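You operate a simulated robot arm through the tools that you are given. There is no shell and no other tool.

Carry out the task below with a simulated robot arm. There is one attempt and no reset: what you move stays moved.

TASK
Power up the track and run all feeder carriers onto LOAD.
Fine: FEED back to HOLD; stop once all are there.

The check looks at the end state, three seconds after you hand in, the way a careful person would. Anything else that was tipped, shoved, dropped, spilled or broken makes it a failure.

THE ROBOT
A 6-joint arm with a two-finger gripper, fixed in place. Base frame: the origin is at the foot of the arm, x ahead of it, y to its left, z up. Lengths are in m, angles in degrees, forces in N, time in s.
With the tool pointing down near the work surface it reaches from about 0.38 to 0.38 m from the base axis. Its first joint turns from -69.0 to 172.0 degrees. Payload 3 kg.
Tool frame: the origin (TCP) is the grasp point; the fingertips stand 0.03 m ahead of it; z points along the fingers, y is the line along which they close. Largest opening 0.096 m; the body of the gripper starts 0.053 m behind the TCP.
Orientation is that of the tool frame in the base frame, as a unit quaternion [x, y, z, w]. With the fingers straight down and closing along the base's y, the tool's x points along the base's -x, its y along +y and its z along -z.

THE INTERFACE
- The arm moves only by the tool jog_arm. Its arguments are lists of equal length, an entry for each row: "delta_pos": the shift along the tool's x, y, z in m, a list of three; "dr": the turn, a rotation vector about the tool's x, y, z in degrees, a list of three. In form: {"delta_pos": [[x, y, z], ...], "dr": [[wx, wy, wz], ...]}. A call has 1 to 20 rows; each row shifts and turns the commanded pose from where the row before left it, along the tool's axes as they then stand. "grip" is the closure, from 0 (fully open) to 1 (shut), set as the call begins (left out, the last holds). Rows are played at 5 a second. More than 0.05 m and 8.6 degrees between two rows, or a gripper value outside its range, and nothing of the call is played. A pose out of reach is approached as far as the arm can. The call stops where the force on the tool passes 50 N (or 10 N more than at its start, if that is more) or the arm is blocked; 0.2 s more then pass. Each finger travels about 0.153 m/s and halts on what it meets, pressing with about 33 N; the grip force reading is that of the motor and also rises with nothing between the fingers. The clock runs only during rows and for 0.2 s after the last one: add rows that do not move to give the fingers time. The reply holds the time, the measured pose of the TCP, the force on the tool along the base axes, the opening and the grip force, in the units named above and with some noise, with the torque about the TCP (base axes, N m) and any sound that the robot's microphone picked up, and new pictures: "show" is both (left out), scene, wrist or none.
- Cameras (640 x 400 px; columns grow to the right, rows downward): "scene" is fixed at [0.049, 0.6502, 1.6646]; the picture's right is [-0.96, -0.29, 0.00], its down [-0.11, 0.37, -0.92] and it looks along [0.27, -0.88, -0.39] (base axes); focal length 360 px, centre (320, 200). "wrist" rides on the gripper at [0.073, 0.023, -0.083] in the tool frame; the picture's right is [-0.29, 0.96, 0.00], its down [-0.66, -0.20, -0.72] and it looks along [-0.69, -0.21, 0.69] (tool axes); focal length 247 px, centre (320, 200). There is no depth. A picture from a camera that has moved, and an enlarged one, comes with that camera's place and axes in the base frame and with its lens.
- raise_lower(by): slides the trunk up (or, below 0, down) by that many m; the arm rides with it, the base frame stays. It gives what a move gives, with no picture.
- enlarge(camera, box): a new picture of the part [left, top, right, bottom] of that camera's present view, enlarged. The clock stands still meanwhile.
- sign_off(): hands the job in; it is judged then, once.

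Places have to be worked out from the pictures, the camera data and where the tool is seen. Open the gripper and draw the arm clear of the work before you hand the job in, unless the task says otherwise.

The tools are called after ">>>" as a command line: name --argument value ..., lists and objects as JSON in quotes. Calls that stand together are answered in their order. jog_arm: Moves the arm, as the interface text tells. Its arguments: {"type":"object","properties":{"delta_pos":{"type":"array","items":{"type":"array","items":{"type":"number"}}},"dr":{"type":"array","items":{"type":"array","items":{"type":"number"}}},"grip":{"type":"number"},"show":{"type":"string","enum":["both","scene","wrist","none"]}},"required":["delta_pos","dr"]} The other tools are called the same way: raise_lower (by) slides the trunk up or down; enlarge (camera, box) takes an enlarged picture of a part of a camera's view; sign_off () hands the job in.

At the start:

```text
clock: 0.0
tool_pos: [0.3452, -0.3832, 1.307]
ee_rot: [0.0, 1.0, -0.001, 0.0]
wrist_force: [-0.3, -0.4, -0.2]
moment: [0.02, 0.0, 0.03]
gripper_width: 0.096
finger_force: 0.0
trunk travel left (down, up): [-0.825, 0.115]
```

scene: 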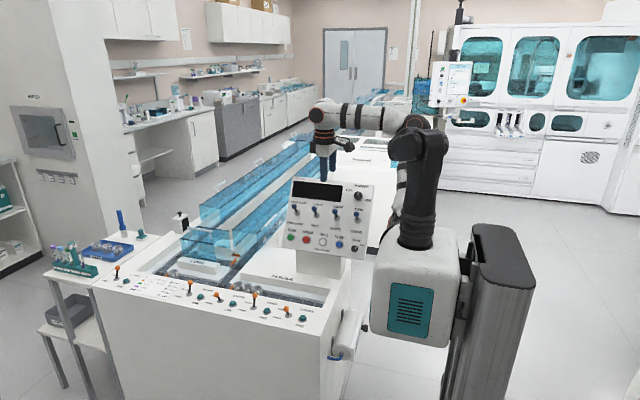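
wrist: 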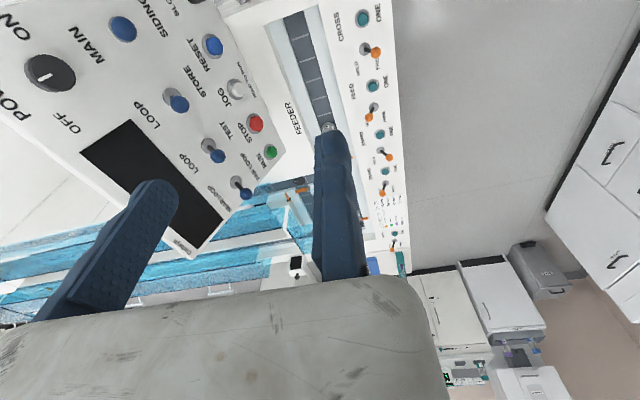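

I'll start by looking closely at the panel and the bench before moving anything.

>>> enlarge --camera "scene" --box '[270, 160, 390, 270]'

>>> enlarge --camera "scene" --box '[80, 240, 340, 340]'

>>> enlarge --camera "wrist" --box '[0, 0, 290, 260]'

>>> enlarge --camera "wrist" --box '[240, 0, 420, 260]'

```text
3.64 times, centred on (330, 215) of scene
camera zoom: at [0.049, 0.6502, 1.6646], right [-0.96, -0.29, 0.0], down [-0.11, 0.37, -0.92], along [0.27, -0.88, -0.39], focal length 1308 px, centre (284, 146)
```

zoom: 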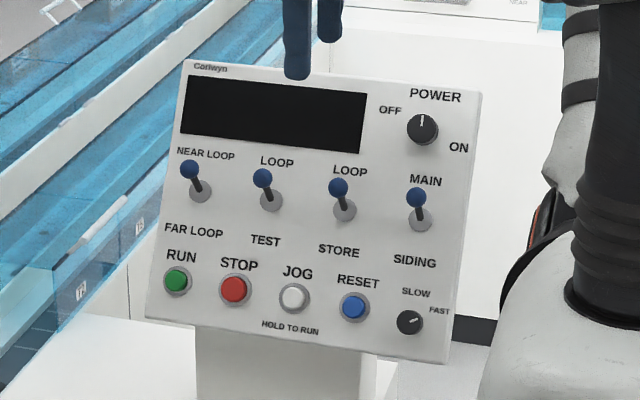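

```text
2.46 times, centred on (210, 290) of scene
camera zoom: at [0.049, 0.6502, 1.6646], right [-0.96, -0.29, 0.0], down [-0.11, 0.37, -0.92], along [0.27, -0.88, -0.39], focal length 886 px, centre (591, -22)
```

zoom: 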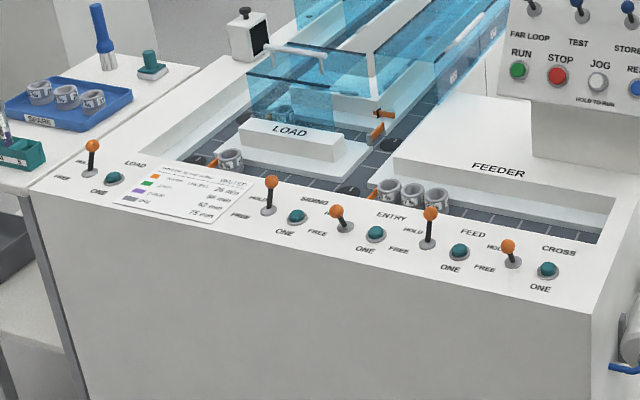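

```text
1.54 times, centred on (145, 130) of wrist
camera zoom: at [0.2742, -0.361, 1.3888], right [0.29, 0.96, 0.0], down [0.66, -0.2, 0.72], along [0.69, -0.21, -0.69], focal length 380 px, centre (589, 308)
```

zoom: 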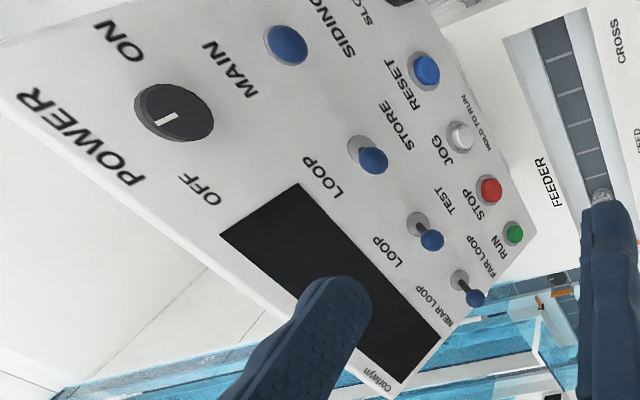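

```text
1.54 times, centred on (330, 130) of wrist
camera zoom: at [0.2742, -0.361, 1.3888], right [0.29, 0.96, 0.0], down [0.66, -0.2, 0.72], along [0.69, -0.21, -0.69], focal length 380 px, centre (305, 308)
```

zoom: 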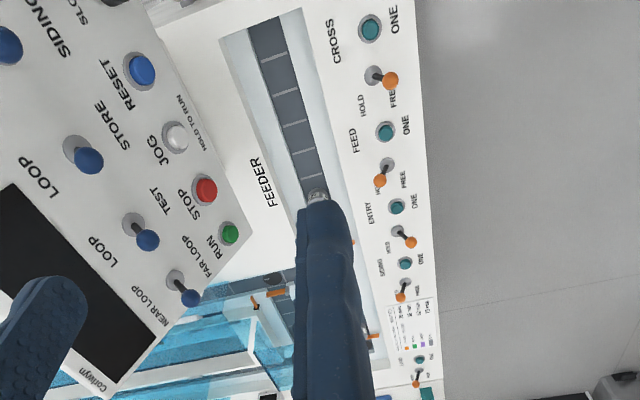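

Now finer zooms on the lever row, the track and the label card.

>>> enlarge --camera "scene" --box '[100, 255, 200, 317]'

>>> enlarge --camera "scene" --box '[170, 270, 330, 330]'

>>> enlarge --camera "scene" --box '[150, 210, 280, 310]'

>>> enlarge --camera "scene" --box '[180, 100, 340, 240]'

>>> enlarge --camera "scene" --box '[310, 60, 460, 200]'

```text
6.40 times, centred on (150, 286) of scene
camera zoom: at [0.049, 0.6502, 1.6646], right [-0.96, -0.29, 0.0], down [-0.11, 0.37, -0.92], along [0.27, -0.88, -0.39], focal length 2302 px, centre (1408, -350)
```

zoom: 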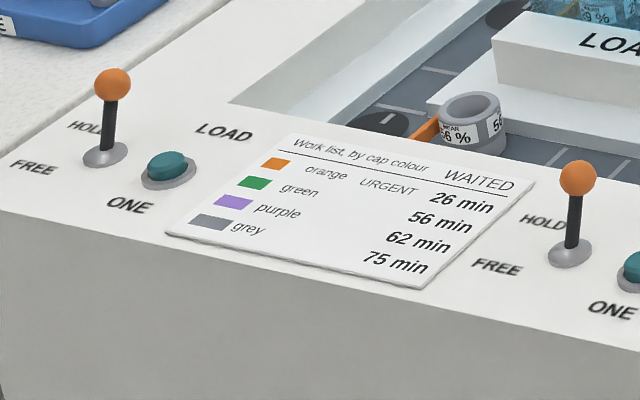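

```text
4.00 times, centred on (250, 300) of scene
camera zoom: at [0.049, 0.6502, 1.6646], right [-0.96, -0.29, 0.0], down [-0.11, 0.37, -0.92], along [0.27, -0.88, -0.39], focal length 1439 px, centre (600, -200)
```

zoom: 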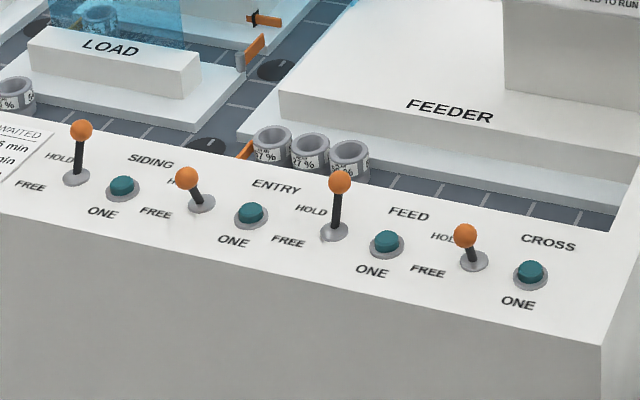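

```text
4.00 times, centred on (215, 260) of scene
camera zoom: at [0.049, 0.6502, 1.6646], right [-0.96, -0.29, 0.0], down [-0.11, 0.37, -0.92], along [0.27, -0.88, -0.39], focal length 1439 px, centre (740, -40)
```

zoom: 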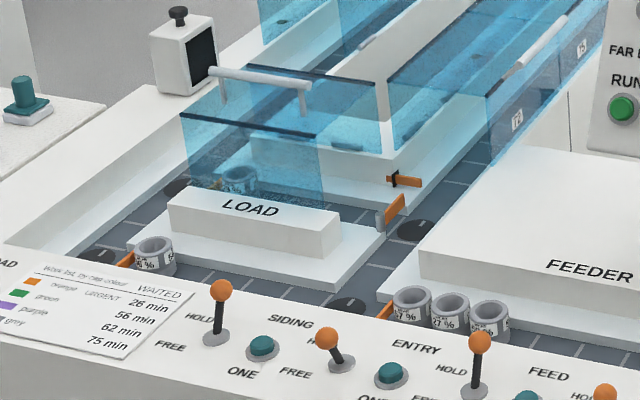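

```text
2.86 times, centred on (260, 170) of scene
camera zoom: at [0.049, 0.6502, 1.6646], right [-0.96, -0.29, 0.0], down [-0.11, 0.37, -0.92], along [0.27, -0.88, -0.39], focal length 1028 px, centre (491, 286)
```

zoom: 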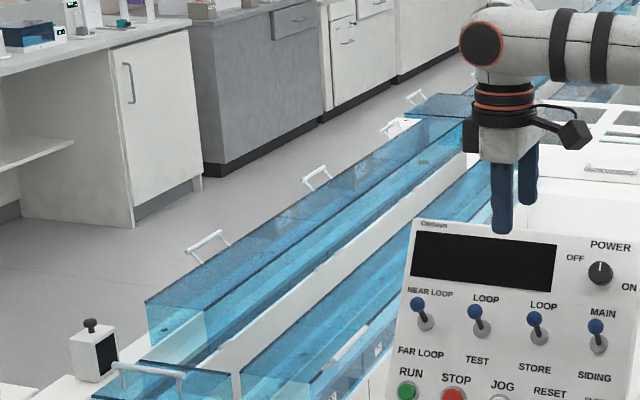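

```text
2.86 times, centred on (385, 130) of scene
camera zoom: at [0.049, 0.6502, 1.6646], right [-0.96, -0.29, 0.0], down [-0.11, 0.37, -0.92], along [0.27, -0.88, -0.39], focal length 1028 px, centre (134, 400)
```

zoom: 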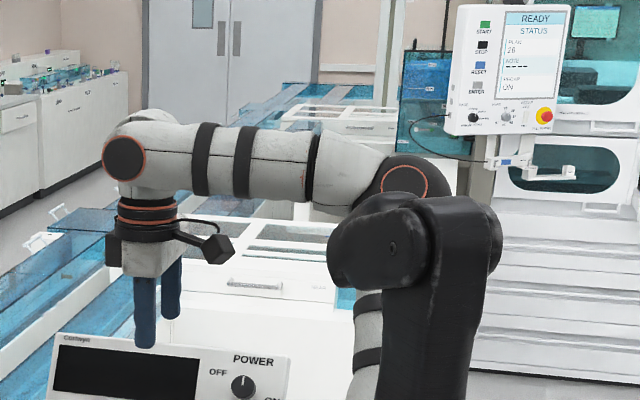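

The panel sits roughly at (0.28–0.55, -0.58, 0.94–1.16), and the lever row is at about z 0.76, y -0.31. The FEED lever leans to HOLD, and ENTRY and CROSS lean to FREE. I'll move the wrist camera forward at a safe height to see the track around LOAD.

>>> jog_arm --delta_pos '[[-0.04, 0.01, 0], [-0.04, 0.01, 0], [-0.04, 0.01, 0], [-0.04, 0.01, 0], [-0.04, 0.01, 0], [-0.04, 0.01, 0]]' --dr '[[0, 0, 0], [0, 0, 0], [0, 0, 0], [0, 0, 0], [0, 0, 0], [0, 0, 0]]'

```text
clock: 1.4
tool_pos: [0.4305, -0.4158, 1.2228]
ee_rot: [-0.001, 1.0, 0.001, 0.001]
wrist_force: [0.8, -0.3, -0.4]
moment: [0.0, 0.02, -0.01]
gripper_width: 0.0959
finger_force: 0.0
out of reach, approached as far as the arm can: row 1, 2, 3, 4, 5, 6
trunk travel left (down, up): [-0.825, 0.115]
camera wrist: at [0.3571, -0.3947, 1.3055], right [0.29, 0.96, 0.0], down [0.66, -0.2, 0.72], along [0.69, -0.21, -0.69], focal length 247 px, centre (320, 200)
```

scene: 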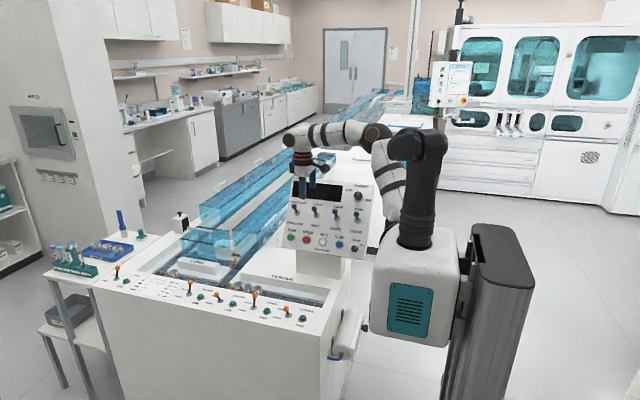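
wrist: 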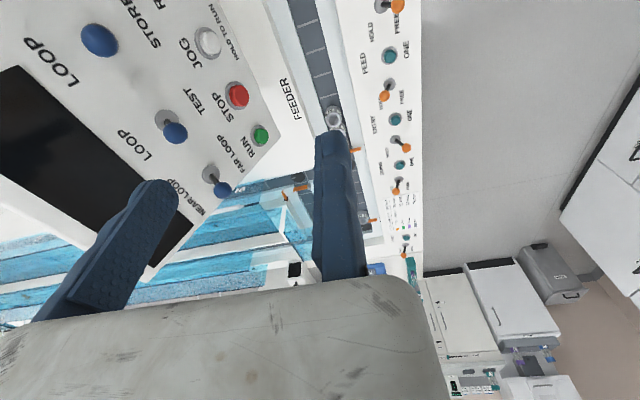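

The arm ran out of reach because the shoulder sits too high (about 1.5 m), so the trunk needs lowering. First I'll pull the tool back toward the robot and up a little to find out where the commanded pose is.

>>> jog_arm --delta_pos '[[0.03, 0.02, -0.02], [0.03, 0.02, -0.02], [0.03, 0.02, -0.02]]' --dr '[[0, 0, 0], [0, 0, 0], [0, 0, 0]]' --show "none"

```text
clock: 2.2
tool_pos: [0.3361, -0.3559, 1.284]
ee_rot: [0.001, 1.0, -0.001, 0.0]
wrist_force: [0.2, 0.9, 0.3]
moment: [-0.05, 0.01, -0.02]
gripper_width: 0.096
finger_force: 0.0
trunk travel left (down, up): [-0.825, 0.115]
```

The commanded pose follows the measured one. The tool is at (0.336, -0.356, 1.284) with free space below down to about 0.85, so I'll lower the trunk by 0.2.

>>> raise_lower --by -0.2

```text
clock: 4.4
tool_pos: [0.3398, -0.3555, 1.084]
ee_rot: [0.0, 1.0, 0.0, 0.0]
wrist_force: [0.9, 1.0, 0.4]
moment: [-0.05, 0.0, -0.01]
gripper_width: 0.0961
finger_force: 0.1
trunk travel left (down, up): [-0.625, 0.315]
```

Next I raise the tool back up by 0.2 relative to the trunk, then look.

>>> jog_arm --delta_pos '[[0, 0, -0.04], [0, 0, -0.04], [0, 0, -0.04], [0, 0, -0.04], [0, 0, -0.04]]' --dr '[[0, 0, 0], [0, 0, 0], [0, 0, 0], [0, 0, 0], [0, 0, 0]]' --show "scene"

```text
clock: 5.6
tool_pos: [0.2767, -0.4211, 1.1995]
ee_rot: [0.0, 1.0, -0.001, 0.001]
wrist_force: [-0.2, -0.5, 0.1]
moment: [0.04, 0.05, -0.03]
gripper_width: 0.096
finger_force: 0.0
out of reach, approached as far as the arm can: row 1, 2, 3, 4, 5
trunk travel left (down, up): [-0.625, 0.315]
```

scene: 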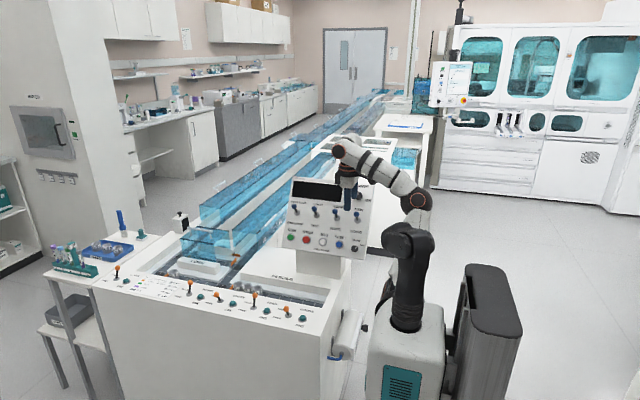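

The arm's reach is about 0.6 m from the shoulder, so I need the shoulder near working height and the tool tilted. Before that I want a closer look at the knobs, which aren't hidden now.

>>> enlarge --camera "scene" --box '[340, 175, 380, 205]'

>>> enlarge --camera "scene" --box '[330, 228, 370, 258]'

>>> enlarge --camera "scene" --box '[215, 245, 275, 285]'

>>> enlarge --camera "scene" --box '[160, 235, 220, 285]'

>>> enlarge --camera "wrist" --box '[0, 0, 640, 400]'

```text
13.33 times, centred on (360, 190) of scene
camera zoom: at [0.049, 0.6502, 1.6646], right [-0.96, -0.29, 0.0], down [-0.11, 0.37, -0.92], along [0.27, -0.88, -0.39], focal length 4796 px, centre (-213, 333)
```

zoom: 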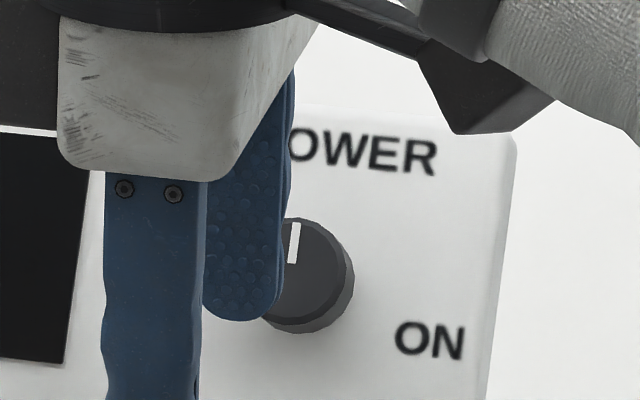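

```text
13.33 times, centred on (350, 243) of scene
camera zoom: at [0.049, 0.6502, 1.6646], right [-0.96, -0.29, 0.0], down [-0.11, 0.37, -0.92], along [0.27, -0.88, -0.39], focal length 4796 px, centre (-80, -373)
```

zoom: 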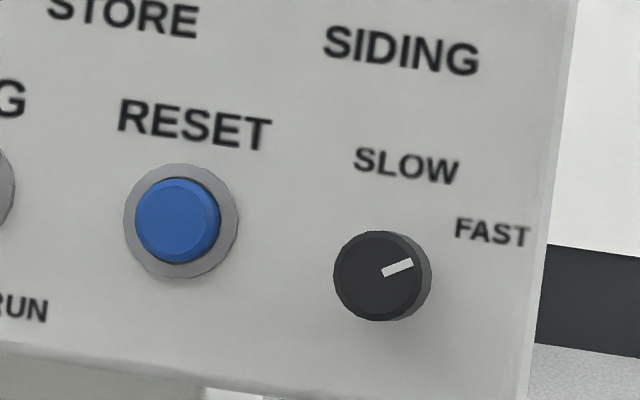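

```text
10.00 times, centred on (245, 265) of scene
camera zoom: at [0.049, 0.6502, 1.6646], right [-0.96, -0.29, 0.0], down [-0.11, 0.37, -0.92], along [0.27, -0.88, -0.39], focal length 3597 px, centre (1070, -450)
```

zoom: 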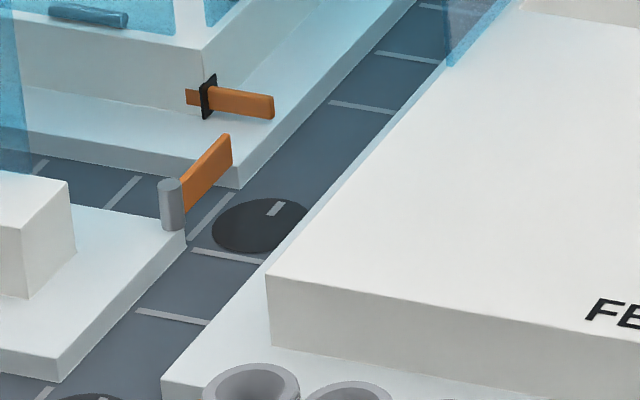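

```text
8.00 times, centred on (190, 260) of scene
camera zoom: at [0.049, 0.6502, 1.6646], right [-0.96, -0.29, 0.0], down [-0.11, 0.37, -0.92], along [0.27, -0.88, -0.39], focal length 2878 px, centre (1360, -280)
```

zoom: 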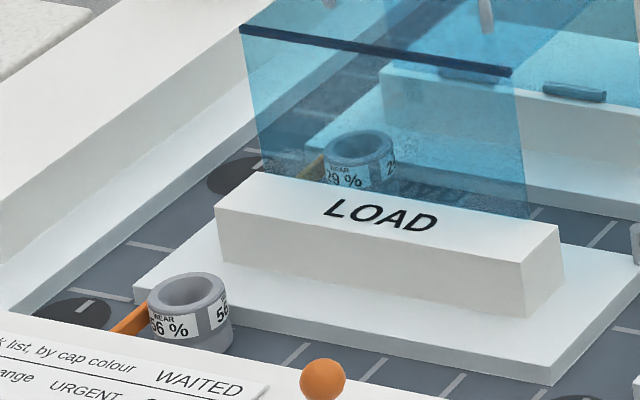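

```text
1.00 times, centred on (320, 200) of wrist (not enlarged: the box is as wide or as high as the picture)
camera zoom: at [0.2041, -0.3987, 1.2817], right [0.29, 0.96, 0.0], down [0.66, -0.2, 0.72], along [0.69, -0.21, -0.69], focal length 247 px, centre (320, 200)
```

zoom: 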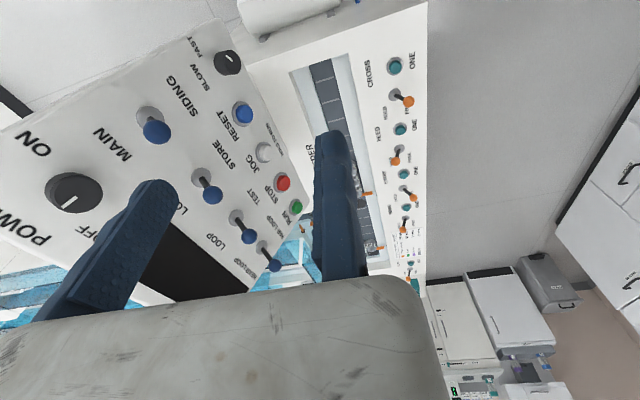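

The layout now makes sense: three feeder carriers wait behind the FEED gate, and they run +x into the front lane, which has one carrier at the LOAD gate. Power looks OFF, since the display is dark. I'll back away from the panel a little, then lower the trunk another 0.2 to bring the shoulder near 1.09 m.

>>> jog_arm --delta_pos '[[0, 0.03, 0.02], [0, 0.03, 0.02]]' --dr '[[0, 0, 0], [0, 0, 0]]' --show "none"

>>> raise_lower --by -0.2

```text
clock: 6.2
tool_pos: [0.2753, -0.3631, 1.1575]
ee_rot: [0.001, 1.0, 0.0, 0.001]
wrist_force: [0.3, 0.5, -0.3]
moment: [-0.02, 0.0, 0.02]
gripper_width: 0.0962
finger_force: 0.1
out of reach, approached as far as the arm can: row 2
trunk travel left (down, up): [-0.625, 0.315]
```

```text
clock: 8.3
tool_pos: [0.2758, -0.3639, 0.9567]
ee_rot: [0.0, 1.0, 0.0, 0.001]
wrist_force: [0.4, -0.2, 0.2]
moment: [-0.01, 0.03, 0.02]
gripper_width: 0.0959
finger_force: 0.0
trunk travel left (down, up): [-0.425, 0.515]
```

The trunk is set and the tool is at (0.276, -0.364, 0.957). I'll tilt the tool toward horizontal (pointing -y at the panel) while rising to about z 1.15, stopping well short of the panel.

>>> jog_arm --delta_pos '[[-0.002, -0.009, -0.018], [-0.002, -0.0114, -0.0166], [-0.002, -0.0136, -0.0148], [-0.002, -0.0155, -0.0128], [-0.002, -0.0172, -0.0105], [-0.002, -0.0185, -0.008], [-0.002, -0.0194, -0.0053], [-0.002, -0.02, -0.0026], [-0.002, -0.0201, 0.0002], [-0.002, -0.0199, 0.003], [-0.002, -0.0193, 0.0057]]' --dr '[[8, 0, 0], [8, 0, 0], [8, 0, 0], [8, 0, 0], [8, 0, 0], [8, 0, 0], [8, 0, 0], [8, 0, 0], [8, 0, 0], [8, 0, 0], [8, 0, 0]]'

```text
clock: 10.7
tool_pos: [0.2759, -0.5011, 1.1203]
ee_rot: [0.0, 0.719, -0.695, -0.001]
wrist_force: [0.1, 1.5, 0.3]
moment: [-0.02, 0.0, -0.04]
gripper_width: 0.0958
finger_force: 0.1
out of reach, approached as far as the arm can: row 1, 2, 3, 4, 5
trunk travel left (down, up): [-0.425, 0.515]
camera wrist: at [0.2026, -0.4168, 1.0984], right [0.29, 0.03, -0.96], down [0.66, 0.71, 0.23], along [0.69, -0.7, 0.19], focal length 247 px, centre (320, 200)
```

scene: 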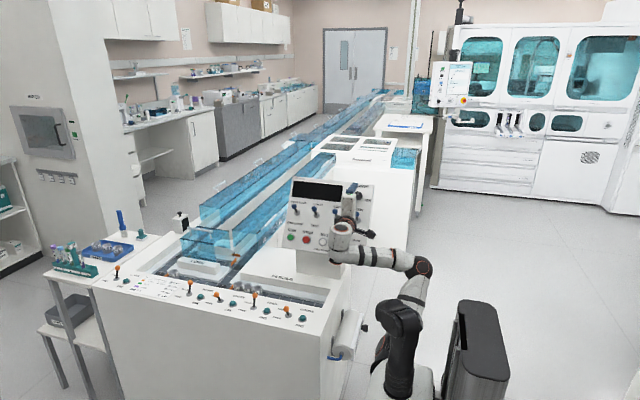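
wrist: 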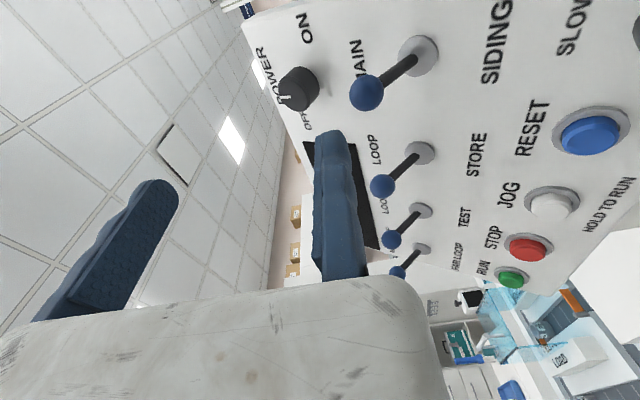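

The tool now points at the panel. Triangulating gives the POWER knob face at about (0.283, -0.625, 1.145), the MAIN lever ball at about (0.28, -0.58, 1.083), and a panel tilt of about 20°. I'll roll the tool so the camera is on top and the fingers close horizontally, clear of the MAIN lever, then pitch down to match the panel normal.

>>> jog_arm --delta_pos '[[0, 0, -0.01], [0, 0, -0.01], [0, 0, 0], [0, 0, 0], [0, 0, 0], [0, 0, 0], [0, 0, 0], [0, 0, 0], [0, 0, 0], [0, 0, 0], [0, 0, 0], [0, 0, 0], [0, 0, 0], [0, 0, 0]]' --dr '[[0, 0, -8.2], [0, 0, -8.2], [0, 0, -8.2], [0, 0, -8.2], [0, 0, -8.2], [0, 0, -8.2], [0, 0, -8.2], [0, 0, -8.2], [0, 0, -8.2], [0, 0, -8.2], [0, 0, -8.0], [0, -6, 0], [0, -6, 0], [0, -6, 0]]'

```text
clock: 13.7
tool_pos: [0.2685, -0.4881, 1.1116]
ee_rot: [-0.579, 0.58, -0.405, -0.405]
wrist_force: [-0.5, -0.7, 0.8]
moment: [0.01, 0.01, -0.01]
gripper_width: 0.0959
finger_force: 0.1
out of reach, approached as far as the arm can: row 14
trunk travel left (down, up): [-0.425, 0.515]
camera wrist: at [0.2478, -0.4364, 1.2077], right [-0.96, 0.1, -0.28], down [0.2, 0.91, -0.37], along [0.21, -0.41, -0.89], focal length 247 px, centre (320, 200)
```

scene: 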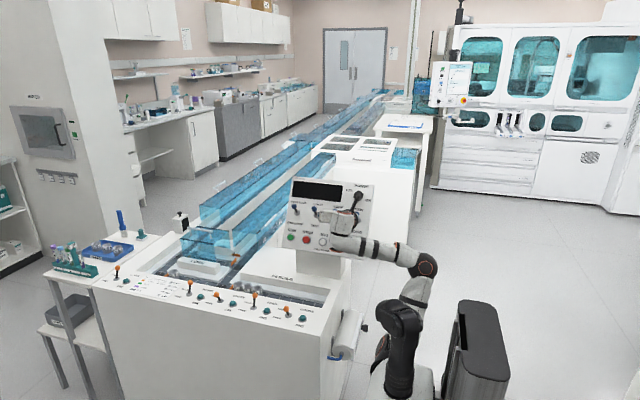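
wrist: 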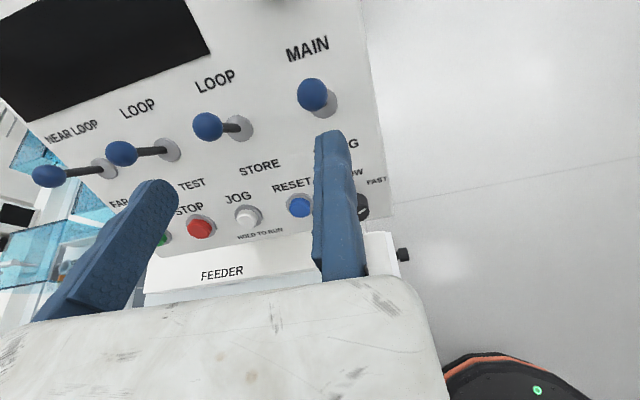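

Triangulating between the two wrist views is much more consistent:

| Item | Position (m) |
|---|---|
| Panel tilt | about 29° |
| POWER knob face | (0.279, -0.635, 1.139) |
| STOP | (0.471, -0.552, 0.953) |
| RESET | (0.333, -0.552, 0.953) |
| RUN | about (0.540, -0.552, 0.953) |

I'll rise, pitch to match the panel normal, half-close the fingers, and stop about 5 cm off the knob.

>>> jog_arm --delta_pos '[[0.027, 0, 0], [0.027, 0, 0], [0.026, 0, 0], [0, 0, 0], [0, 0, 0], [0.0164, -0.0105, 0.018], [0, 0, 0.015], [0, 0, 0.015]]' --dr '[[0, 0, 0], [0, 0, 0], [0, 0, 0], [0, -4.5, 0], [0, -4.5, 0], [0, 0, 0], [0, 0, 0], [0, 0, 0]]' --grip 0.42

```text
clock: 15.5
tool_pos: [0.2587, -0.5982, 1.1374]
ee_rot: [0.61, -0.609, 0.358, 0.359]
wrist_force: [0.7, -0.3, 1.2]
moment: [-0.03, 0.0, 0.0]
gripper_width: 0.0555
finger_force: 0.0
out of reach, approached as far as the arm can: row 1, 2, 3, 4, 5
trunk travel left (down, up): [-0.425, 0.515]
camera wrist: at [0.2373, -0.5609, 1.2393], right [-0.96, 0.14, -0.26], down [0.2, 0.95, -0.23], along [0.21, -0.27, -0.94], focal length 247 px, centre (320, 200)
```

scene: 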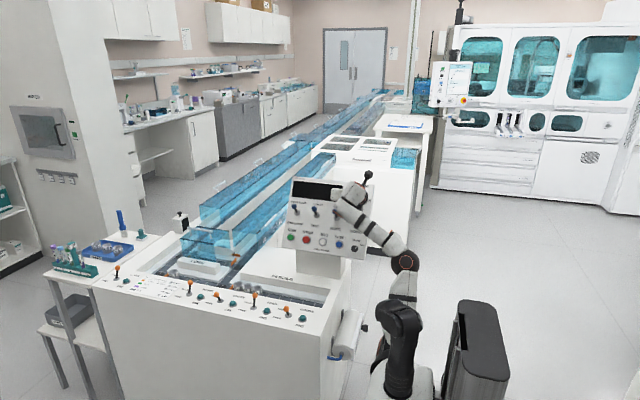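
wrist: 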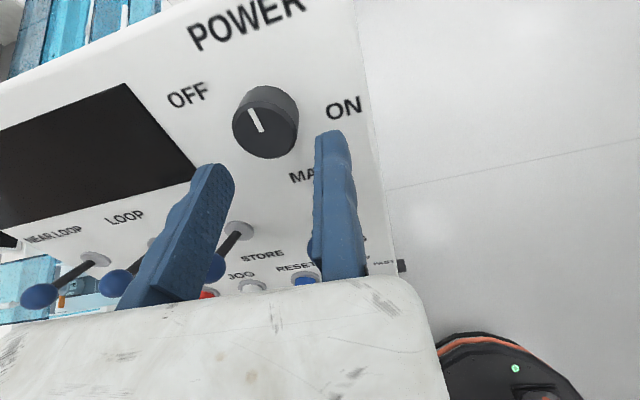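

The knob face is at about (0.283, -0.634, 1.139), and the fingers are aligned with its axis but offset a little. I'll back off 1.5 cm, centre on the knob, then advance over it with the fingers half open.

>>> jog_arm --delta_pos '[[0, 0, -0.015], [0.0094, -0.0122, 0], [0.0094, -0.0122, 0], [0, 0, 0], [0, 0, 0.012]]' --dr '[[0, 0, 0], [0, 0, 0], [0, 0, 0], [0, 0, 0], [0, 0, 0]]'

```text
clock: 16.7
tool_pos: [0.2781, -0.5976, 1.1515]
ee_rot: [0.608, -0.608, 0.362, 0.361]
wrist_force: [-0.5, 17.5, 4.2]
moment: [0.33, -0.02, -0.01]
gripper_width: 0.0554
finger_force: 0.1
out of reach, approached as far as the arm can: row 3
trunk travel left (down, up): [-0.425, 0.515]
camera wrist: at [0.2562, -0.5599, 1.2536], right [-0.96, 0.14, -0.26], down [0.2, 0.95, -0.23], along [0.21, -0.28, -0.94], focal length 247 px, centre (320, 200)
```

scene: 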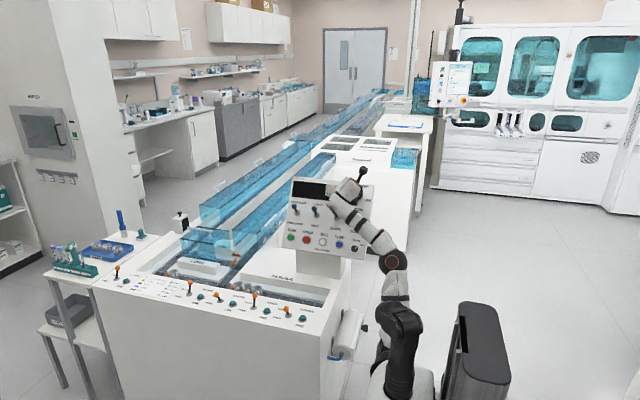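
wrist: 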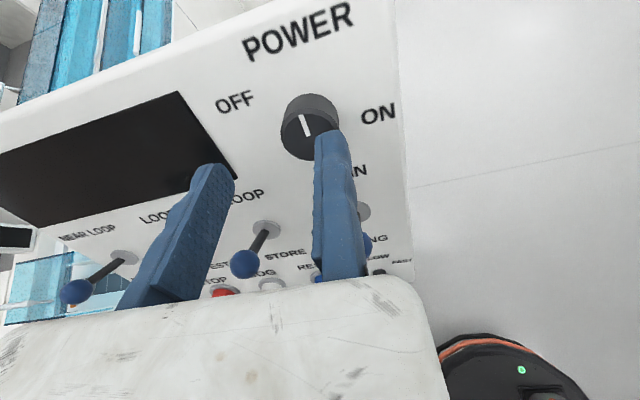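

The pictures show the +y finger inner face stays at about the TCP and only the other finger moves, so that finger is touching the knob face. I'll back off, shift so that finger passes on the right of the knob (TCP x about 0.265), and advance again.

>>> jog_arm --delta_pos '[[0, 0, -0.012], [0.003, 0.0065, 0], [0.003, 0.007, 0], [0, 0, 0]]' --dr '[[0, 0, 0], [0, 0, 0], [0, 0, 0], [0, 0, 0]]' --show "wrist"

```text
clock: 17.7
tool_pos: [0.2642, -0.598, 1.1564]
ee_rot: [-0.609, 0.61, -0.359, -0.358]
wrist_force: [-0.2, 0.2, 0.1]
moment: [-0.01, -0.03, -0.02]
gripper_width: 0.0559
finger_force: 0.1
trunk travel left (down, up): [-0.425, 0.515]
camera wrist: at [0.2428, -0.5616, 1.2602], right [-0.96, 0.14, -0.26], down [0.2, 0.95, -0.23], along [0.21, -0.27, -0.94], focal length 247 px, centre (320, 200)
```

wrist: 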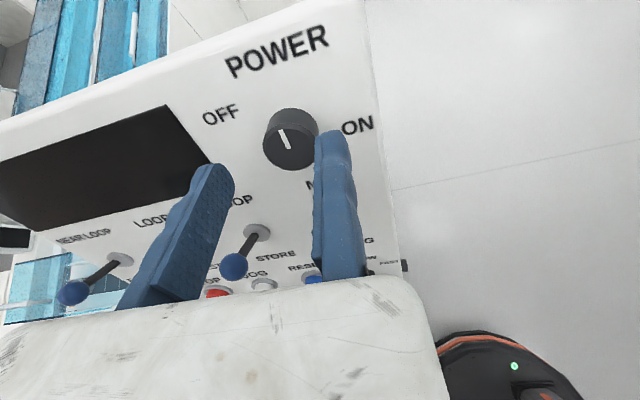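

No contact now, and the finger sits just to the right of the knob's edge. I'll shift 3 mm more for clearance and advance 2.2 cm over the knob.

>>> jog_arm --delta_pos '[[0.001, 0.003, 0.0], [0, 0, 0.008], [0, 0, 0.007], [0, 0, 0.007]]' --dr '[[0, 0, 0], [0, 0, 0], [0, 0, 0], [0, 0, 0]]'

```text
clock: 18.7
tool_pos: [0.2617, -0.6188, 1.1477]
ee_rot: [-0.609, 0.61, -0.358, -0.358]
wrist_force: [-0.1, -0.5, 0.1]
moment: [-0.02, 0.0, -0.01]
gripper_width: 0.0556
finger_force: 0.0
trunk travel left (down, up): [-0.425, 0.515]
camera wrist: at [0.2401, -0.582, 1.2504], right [-0.96, 0.14, -0.26], down [0.2, 0.95, -0.23], along [0.21, -0.27, -0.94], focal length 247 px, centre (320, 200)
```

scene: 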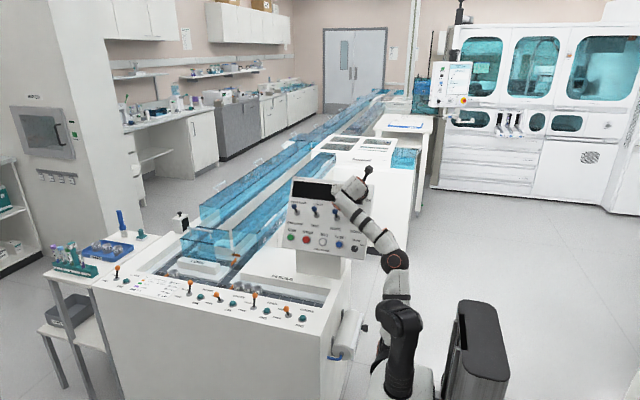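
wrist: 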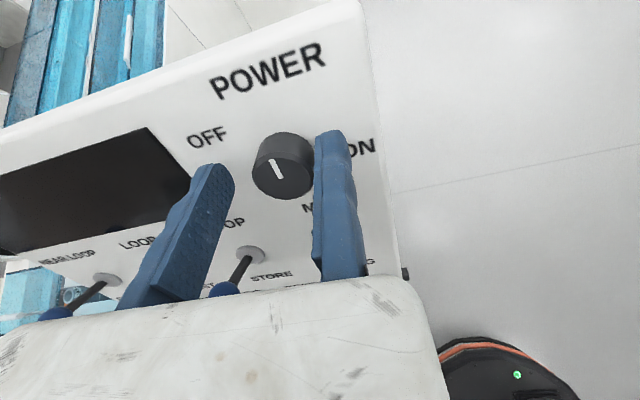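

The knob is now between the fingers. Closing the gripper on it.

>>> jog_arm --delta_pos '[[0, -0.002, 0], [0, 0, 0], [0, 0, 0]]' --dr '[[0, 0, 0], [0, 0, 0], [0, 0, 0]]' --grip 1.0 --show "wrist"

```text
clock: 19.5
tool_pos: [0.2669, -0.6204, 1.1466]
ee_rot: [0.61, -0.609, 0.358, 0.359]
wrist_force: [4.0, -2.8, 2.2]
moment: [-0.84, -0.24, 0.34]
gripper_width: 0.0315
finger_force: 45.3
trunk travel left (down, up): [-0.425, 0.515]
camera wrist: at [0.2442, -0.5817, 1.2504], right [-0.96, 0.14, -0.26], down [0.2, 0.95, -0.23], along [0.21, -0.27, -0.94], focal length 247 px, centre (320, 200)
```

wrist: 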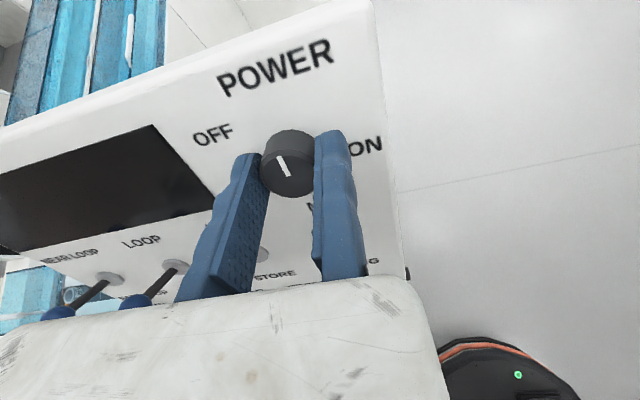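

The knob is gripped (width 0.0315). I'll turn it clockwise about its own centre, 32° first, and watch.

>>> jog_arm --delta_pos '[[-0.0022, -0.00015, 0], [-0.0022, -0.00015, 0], [-0.0022, -0.00015, 0], [-0.0022, -0.00015, 0]]' --dr '[[0, 0, 8], [0, 0, 8], [0, 0, 8], [0, 0, 8]]'

```text
clock: 20.5
tool_pos: [0.2675, -0.6149, 1.1403]
ee_rot: [-0.417, 0.754, -0.444, -0.245]
wrist_force: [4.3, -0.1, 0.3]
moment: [-0.32, 0.56, -0.91]
gripper_width: 0.0317
finger_force: 45.0
trunk travel left (down, up): [-0.425, 0.515]
camera wrist: at [0.2106, -0.5663, 1.2226], right [-0.65, 0.37, -0.66], down [0.52, 0.85, -0.04], along [0.55, -0.37, -0.75], focal length 247 px, centre (320, 200)
```

scene: 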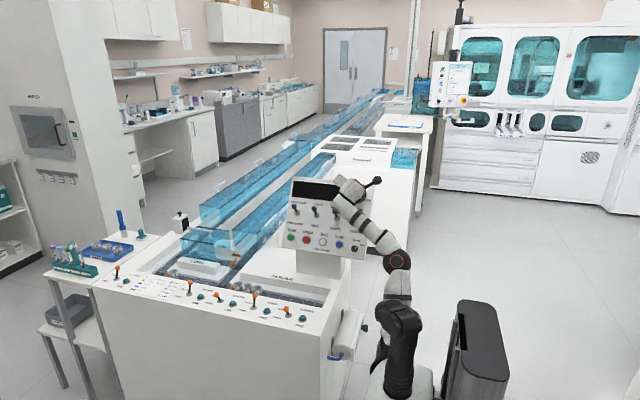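
wrist: 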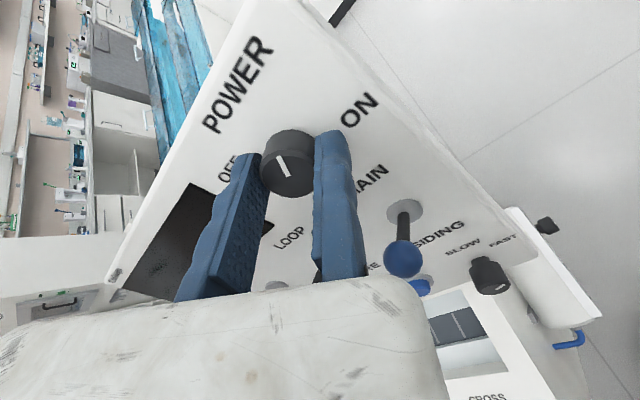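

The knob is turning with the gripper. Continuing clockwise another 32°.

>>> jog_arm --delta_pos '[[-0.0022, -0.00015, 0], [-0.0022, -0.00015, 0], [-0.0022, -0.00015, 0], [-0.0022, -0.00015, 0]]' --dr '[[0, 0, 8], [0, 0, 8], [0, 0, 8], [0, 0, 8]]'

```text
clock: 21.5
tool_pos: [0.2739, -0.6123, 1.1346]
ee_rot: [-0.193, 0.84, -0.494, -0.114]
wrist_force: [1.8, 3.5, -5.3]
moment: [0.42, 0.76, -1.23]
gripper_width: 0.0317
finger_force: 45.3
trunk travel left (down, up): [-0.425, 0.515]
camera wrist: at [0.199, -0.5446, 1.1837], right [-0.15, 0.48, -0.86], down [0.68, 0.68, 0.26], along [0.71, -0.55, -0.43], focal length 247 px, centre (320, 200)
```

scene: 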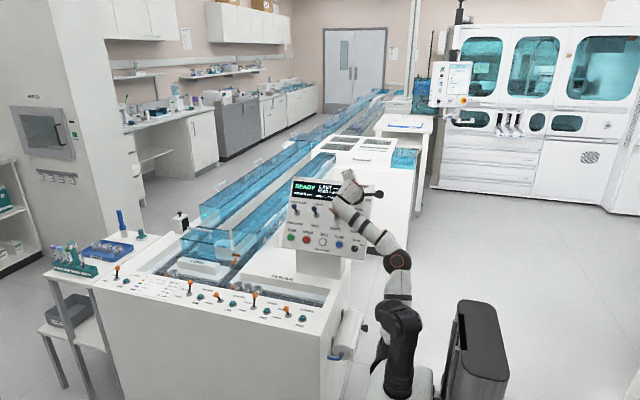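
wrist: 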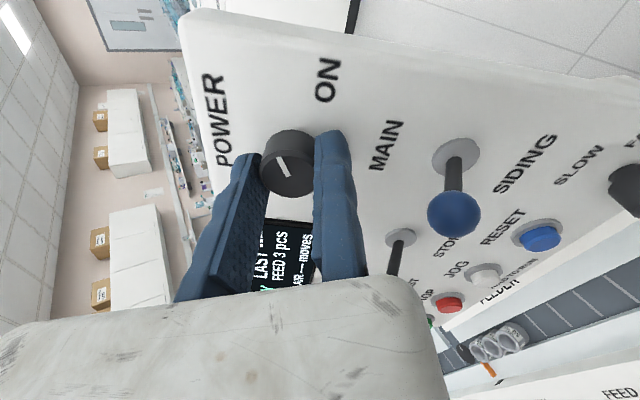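

The display lit up with "READY". I'll zoom in to read it.

>>> enlarge --camera "scene" --box '[285, 170, 345, 210]'

>>> enlarge --camera "wrist" --box '[240, 110, 340, 290]'

```text
10.00 times, centred on (315, 190) of scene
camera zoom: at [0.049, 0.6502, 1.6646], right [-0.96, -0.29, 0.0], down [-0.11, 0.37, -0.92], along [0.27, -0.88, -0.39], focal length 3597 px, centre (370, 300)
```

zoom: 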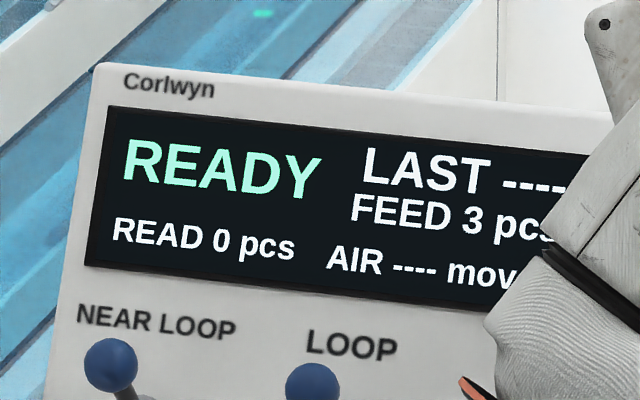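

```text
2.22 times, centred on (290, 200) of wrist
camera zoom: at [0.199, -0.5446, 1.1837], right [-0.15, 0.48, -0.86], down [0.68, 0.68, 0.26], along [0.71, -0.55, -0.43], focal length 549 px, centre (387, 200)
```

zoom: 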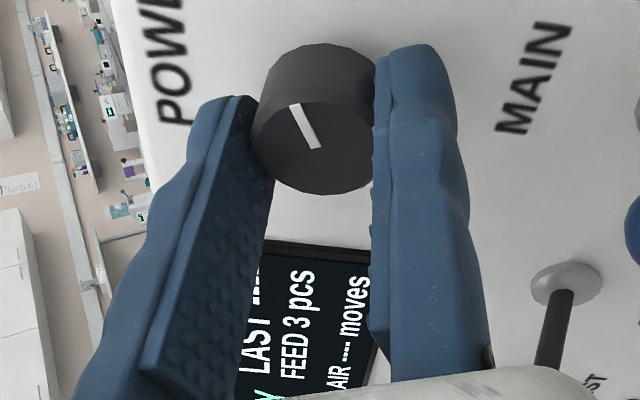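

The track is powered: the display shows READY, FEED 3 pcs. I'll turn a few degrees more to be sure the knob is fully in ON, watching the torque.

>>> jog_arm --delta_pos '[[-0.0022, -0.00015, 0], [0, 0, 0]]' --dr '[[0, 0, 8], [0, 0, 0]]' --show "wrist"

```text
clock: 22.1
tool_pos: [0.2761, -0.6115, 1.1335]
ee_rot: [-0.134, 0.852, -0.5, -0.078]
wrist_force: [0.7, 6.3, -9.0]
moment: [0.71, 0.64, -1.04]
gripper_width: 0.0317
finger_force: 44.2
trunk travel left (down, up): [-0.425, 0.515]
camera wrist: at [0.2, -0.539, 1.1736], right [-0.02, 0.49, -0.87], down [0.69, 0.64, 0.34], along [0.72, -0.6, -0.35], focal length 247 px, centre (320, 200)
```

wrist: 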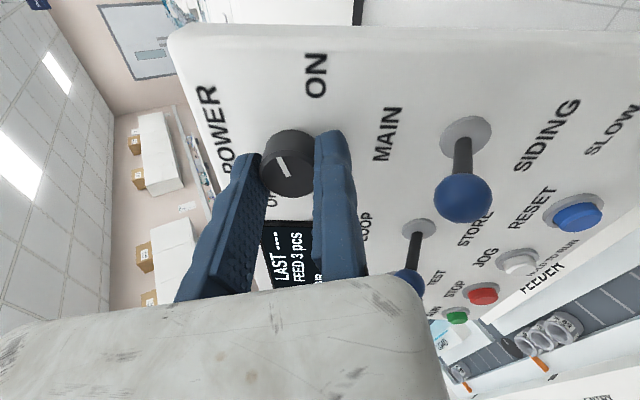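

There's little torque about the knob axis, so no stop has been reached yet. I'll turn 16° further toward the ON mark.

>>> jog_arm --delta_pos '[[-0.0022, -0.00015, 0], [-0.0022, -0.00015, 0], [0, 0, 0]]' --dr '[[0, 0, 8], [0, 0, 8], [0, 0, 0]]'

```text
clock: 22.9
tool_pos: [0.2819, -0.6113, 1.1332]
ee_rot: [-0.014, 0.862, -0.506, -0.009]
wrist_force: [-1.1, 8.9, -11.4]
moment: [1.14, 0.51, -0.89]
gripper_width: 0.0316
finger_force: 45.0
trunk travel left (down, up): [-0.425, 0.515]
camera wrist: at [0.207, -0.5282, 1.1542], right [0.26, 0.47, -0.84], down [0.67, 0.54, 0.51], along [0.7, -0.7, -0.17], focal length 247 px, centre (320, 200)
```

scene: 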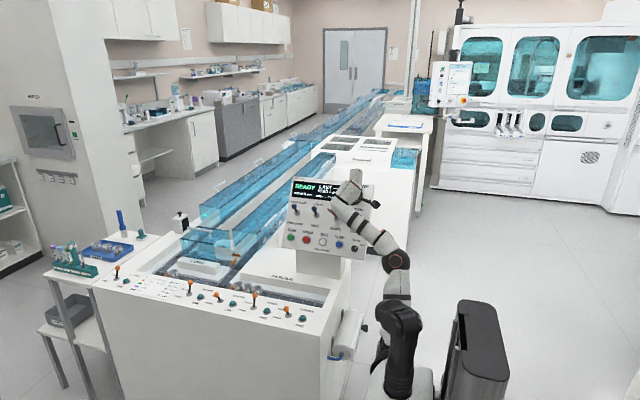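
wrist: 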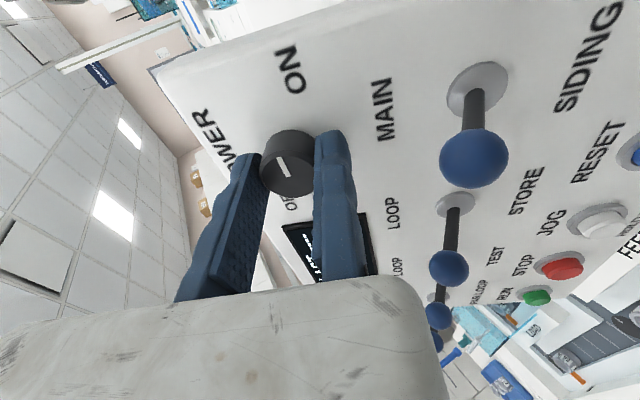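

Power is solidly ON, so I'll release the knob with a partial opening and retreat straight back from the panel.

>>> jog_arm --delta_pos '[[0, 0, 0], [0, 0, 0], [0, 0, -0.015], [0, 0, -0.02], [0, 0, -0.02], [0, 0, -0.015]]' --dr '[[0, 0, 0], [0, 0, 0], [0, 0, 0], [0, 0, 0], [0, 0, 0], [0, 0, 0]]' --grip 0.45

```text
clock: 24.3
tool_pos: [0.2645, -0.5617, 1.1451]
ee_rot: [-0.015, 0.861, -0.508, -0.009]
wrist_force: [0.1, 0.0, 0.2]
moment: [-0.05, 0.0, 0.0]
gripper_width: 0.0527
finger_force: 0.1
out of reach, approached as far as the arm can: row 4, 5, 6
trunk travel left (down, up): [-0.425, 0.515]
camera wrist: at [0.1924, -0.4777, 1.1663], right [0.26, 0.47, -0.84], down [0.67, 0.55, 0.51], along [0.7, -0.7, -0.17], focal length 247 px, centre (320, 200)
```

scene: 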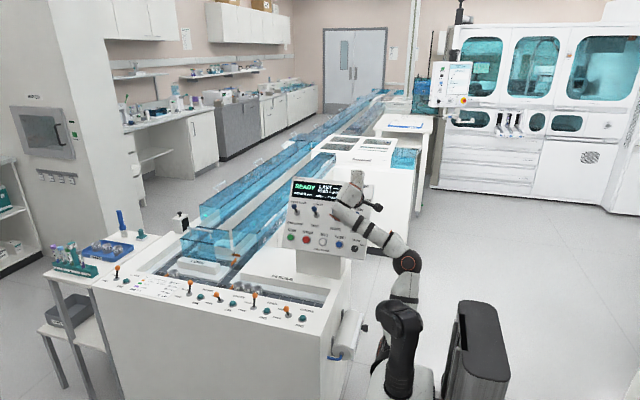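
wrist: 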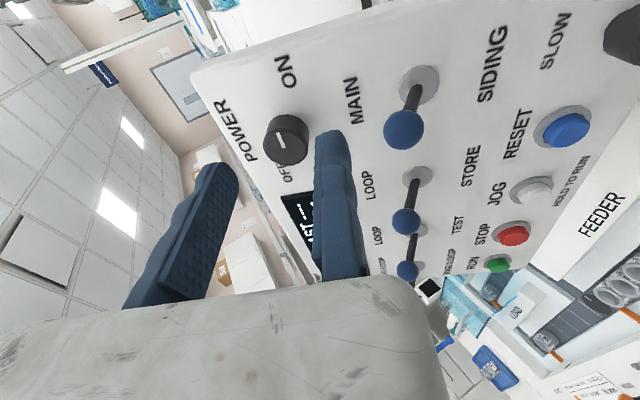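

The knob stays at ON with the display lit. I'll move left (+x) and away from the panel, then roll the tool back so the camera is on top.

>>> jog_arm --delta_pos '[[-0.02, 0.004, -0.007], [-0.02, 0.004, -0.007], [-0.02, 0.004, -0.007], [-0.02, 0.004, -0.007], [-0.02, 0.004, -0.007], [-0.02, 0.004, -0.007], [-0.02, 0.004, -0.007], [0, 0, 0], [0, 0, 0], [0, 0, 0], [0, 0, 0], [0, 0, 0], [0, 0, 0], [0, 0, 0], [0, 0, 0], [0, 0, 0], [0, 0, 0], [0, 0, 0]]' --dr '[[0, 0, 0], [0, 0, 0], [0, 0, 0], [0, 0, 0], [0, 0, 0], [0, 0, 0], [0, 0, 0], [0, 0, -8], [0, 0, -8], [0, 0, -8], [0, 0, -8], [0, 0, -8], [0, 0, -8], [0, 0, -8], [0, 0, -8], [0, 0, -8], [0, 0, -8], [0, 0, -8]]' --grip 1.0

```text
clock: 26.2
tool_pos: [0.3376, -0.5424, 1.0812]
ee_rot: [-0.072, 0.856, -0.511, -0.045]
wrist_force: [-44.6, 8.1, 7.6]
moment: [-0.13, 0.13, -0.91]
gripper_width: 0.0001
finger_force: 32.6
out of reach, approached as far as the arm can: row 1, 2, 3, 4, 5, 6, 7
trunk travel left (down, up): [-0.425, 0.515]
stopped in row 9: the force on the tool passed its limit at 51 N (the readings are from after the stop); the commanded pose is now the measured one
camera wrist: at [0.2618, -0.4642, 1.1109], right [0.13, 0.47, -0.87], down [0.69, 0.59, 0.42], along [0.71, -0.65, -0.25], focal length 247 px, centre (320, 200)
```

scene: 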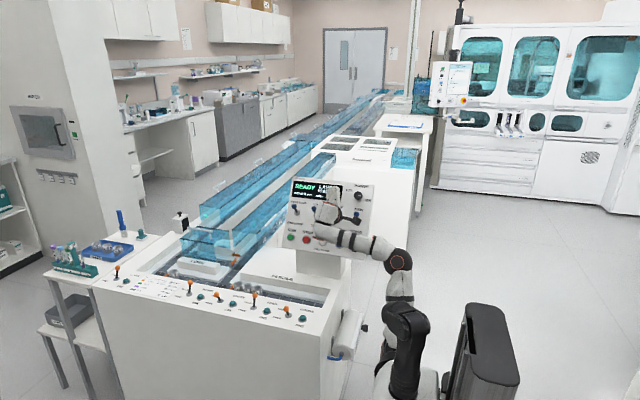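
wrist: 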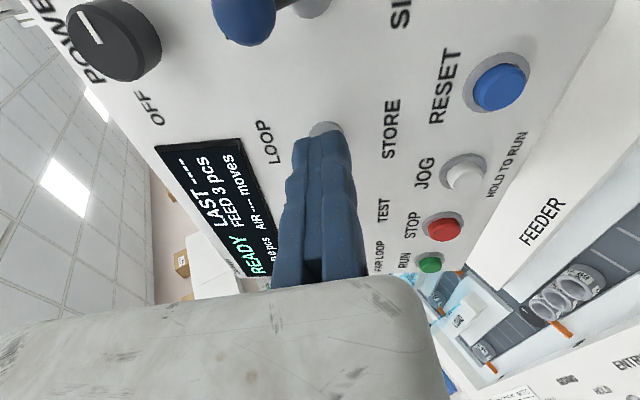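

While out of reach, the arm sagged and the closed fingers touched the side of a LOOP lever. That lever only tips up and down, so it should be unmoved. I'll back off sideways, then go straight up in small steps.

>>> jog_arm --delta_pos '[[0.008, 0, 0], [0.006, 0, 0], [0, -0.0088, -0.0048], [0, -0.0088, -0.0048]]' --dr '[[0, 0, 0], [0, 0, 0], [0, 0, 0], [0, 0, 0]]'

```text
clock: 27.2
tool_pos: [0.3458, -0.5491, 1.0807]
ee_rot: [-0.088, 0.859, -0.501, -0.055]
wrist_force: [2.4, 26.2, -39.5]
moment: [0.95, 0.38, 0.31]
gripper_width: 0.0
finger_force: 32.3
out of reach, approached as far as the arm can: row 4
trunk travel left (down, up): [-0.425, 0.515]
camera wrist: at [0.2709, -0.4722, 1.1149], right [0.09, 0.49, -0.87], down [0.69, 0.59, 0.41], along [0.72, -0.64, -0.28], focal length 247 px, centre (320, 200)
```

scene: 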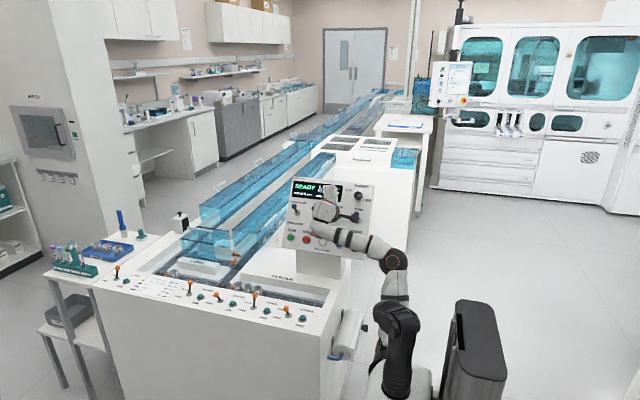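
wrist: 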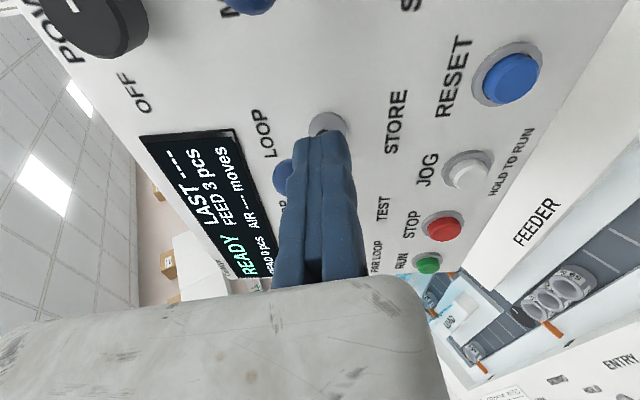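

The fingers are now just below that LOOP lever's ball, pressing up against it. The lever is still up, at LOOP. I'll move straight down along the panel to release, then check.

>>> jog_arm --delta_pos '[[0, 0.008, 0], [0, 0.008, 0]]' --dr '[[0, 0, 0], [0, 0, 0]]'

```text
clock: 27.8
tool_pos: [0.3361, -0.5427, 1.0769]
ee_rot: [-0.08, 0.856, -0.508, -0.05]
wrist_force: [1.0, -0.7, -0.5]
moment: [-0.04, 0.04, 0.0]
gripper_width: 0.0
finger_force: 32.9
trunk travel left (down, up): [-0.425, 0.515]
camera wrist: at [0.2619, -0.4652, 1.1081], right [0.11, 0.48, -0.87], down [0.69, 0.6, 0.41], along [0.72, -0.65, -0.26], focal length 247 px, centre (320, 200)
```

scene: 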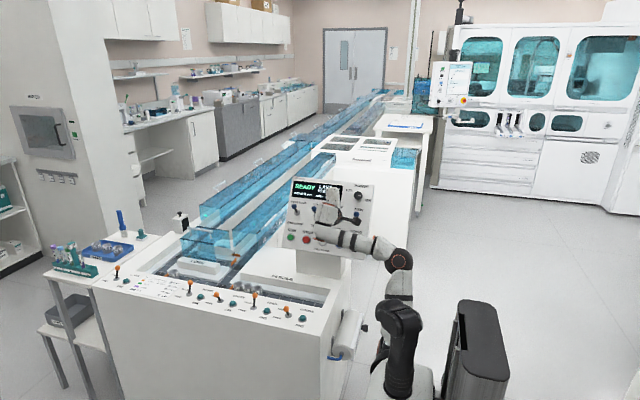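
wrist: 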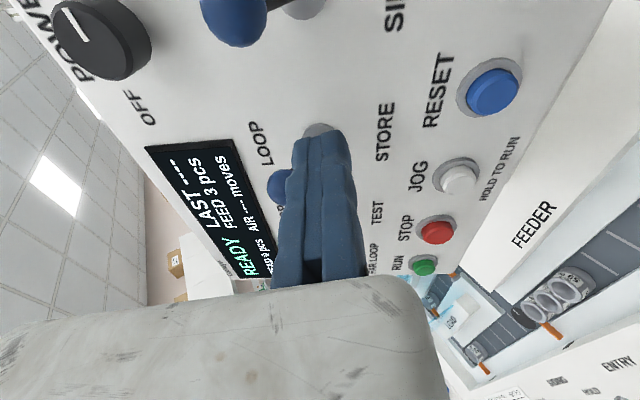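

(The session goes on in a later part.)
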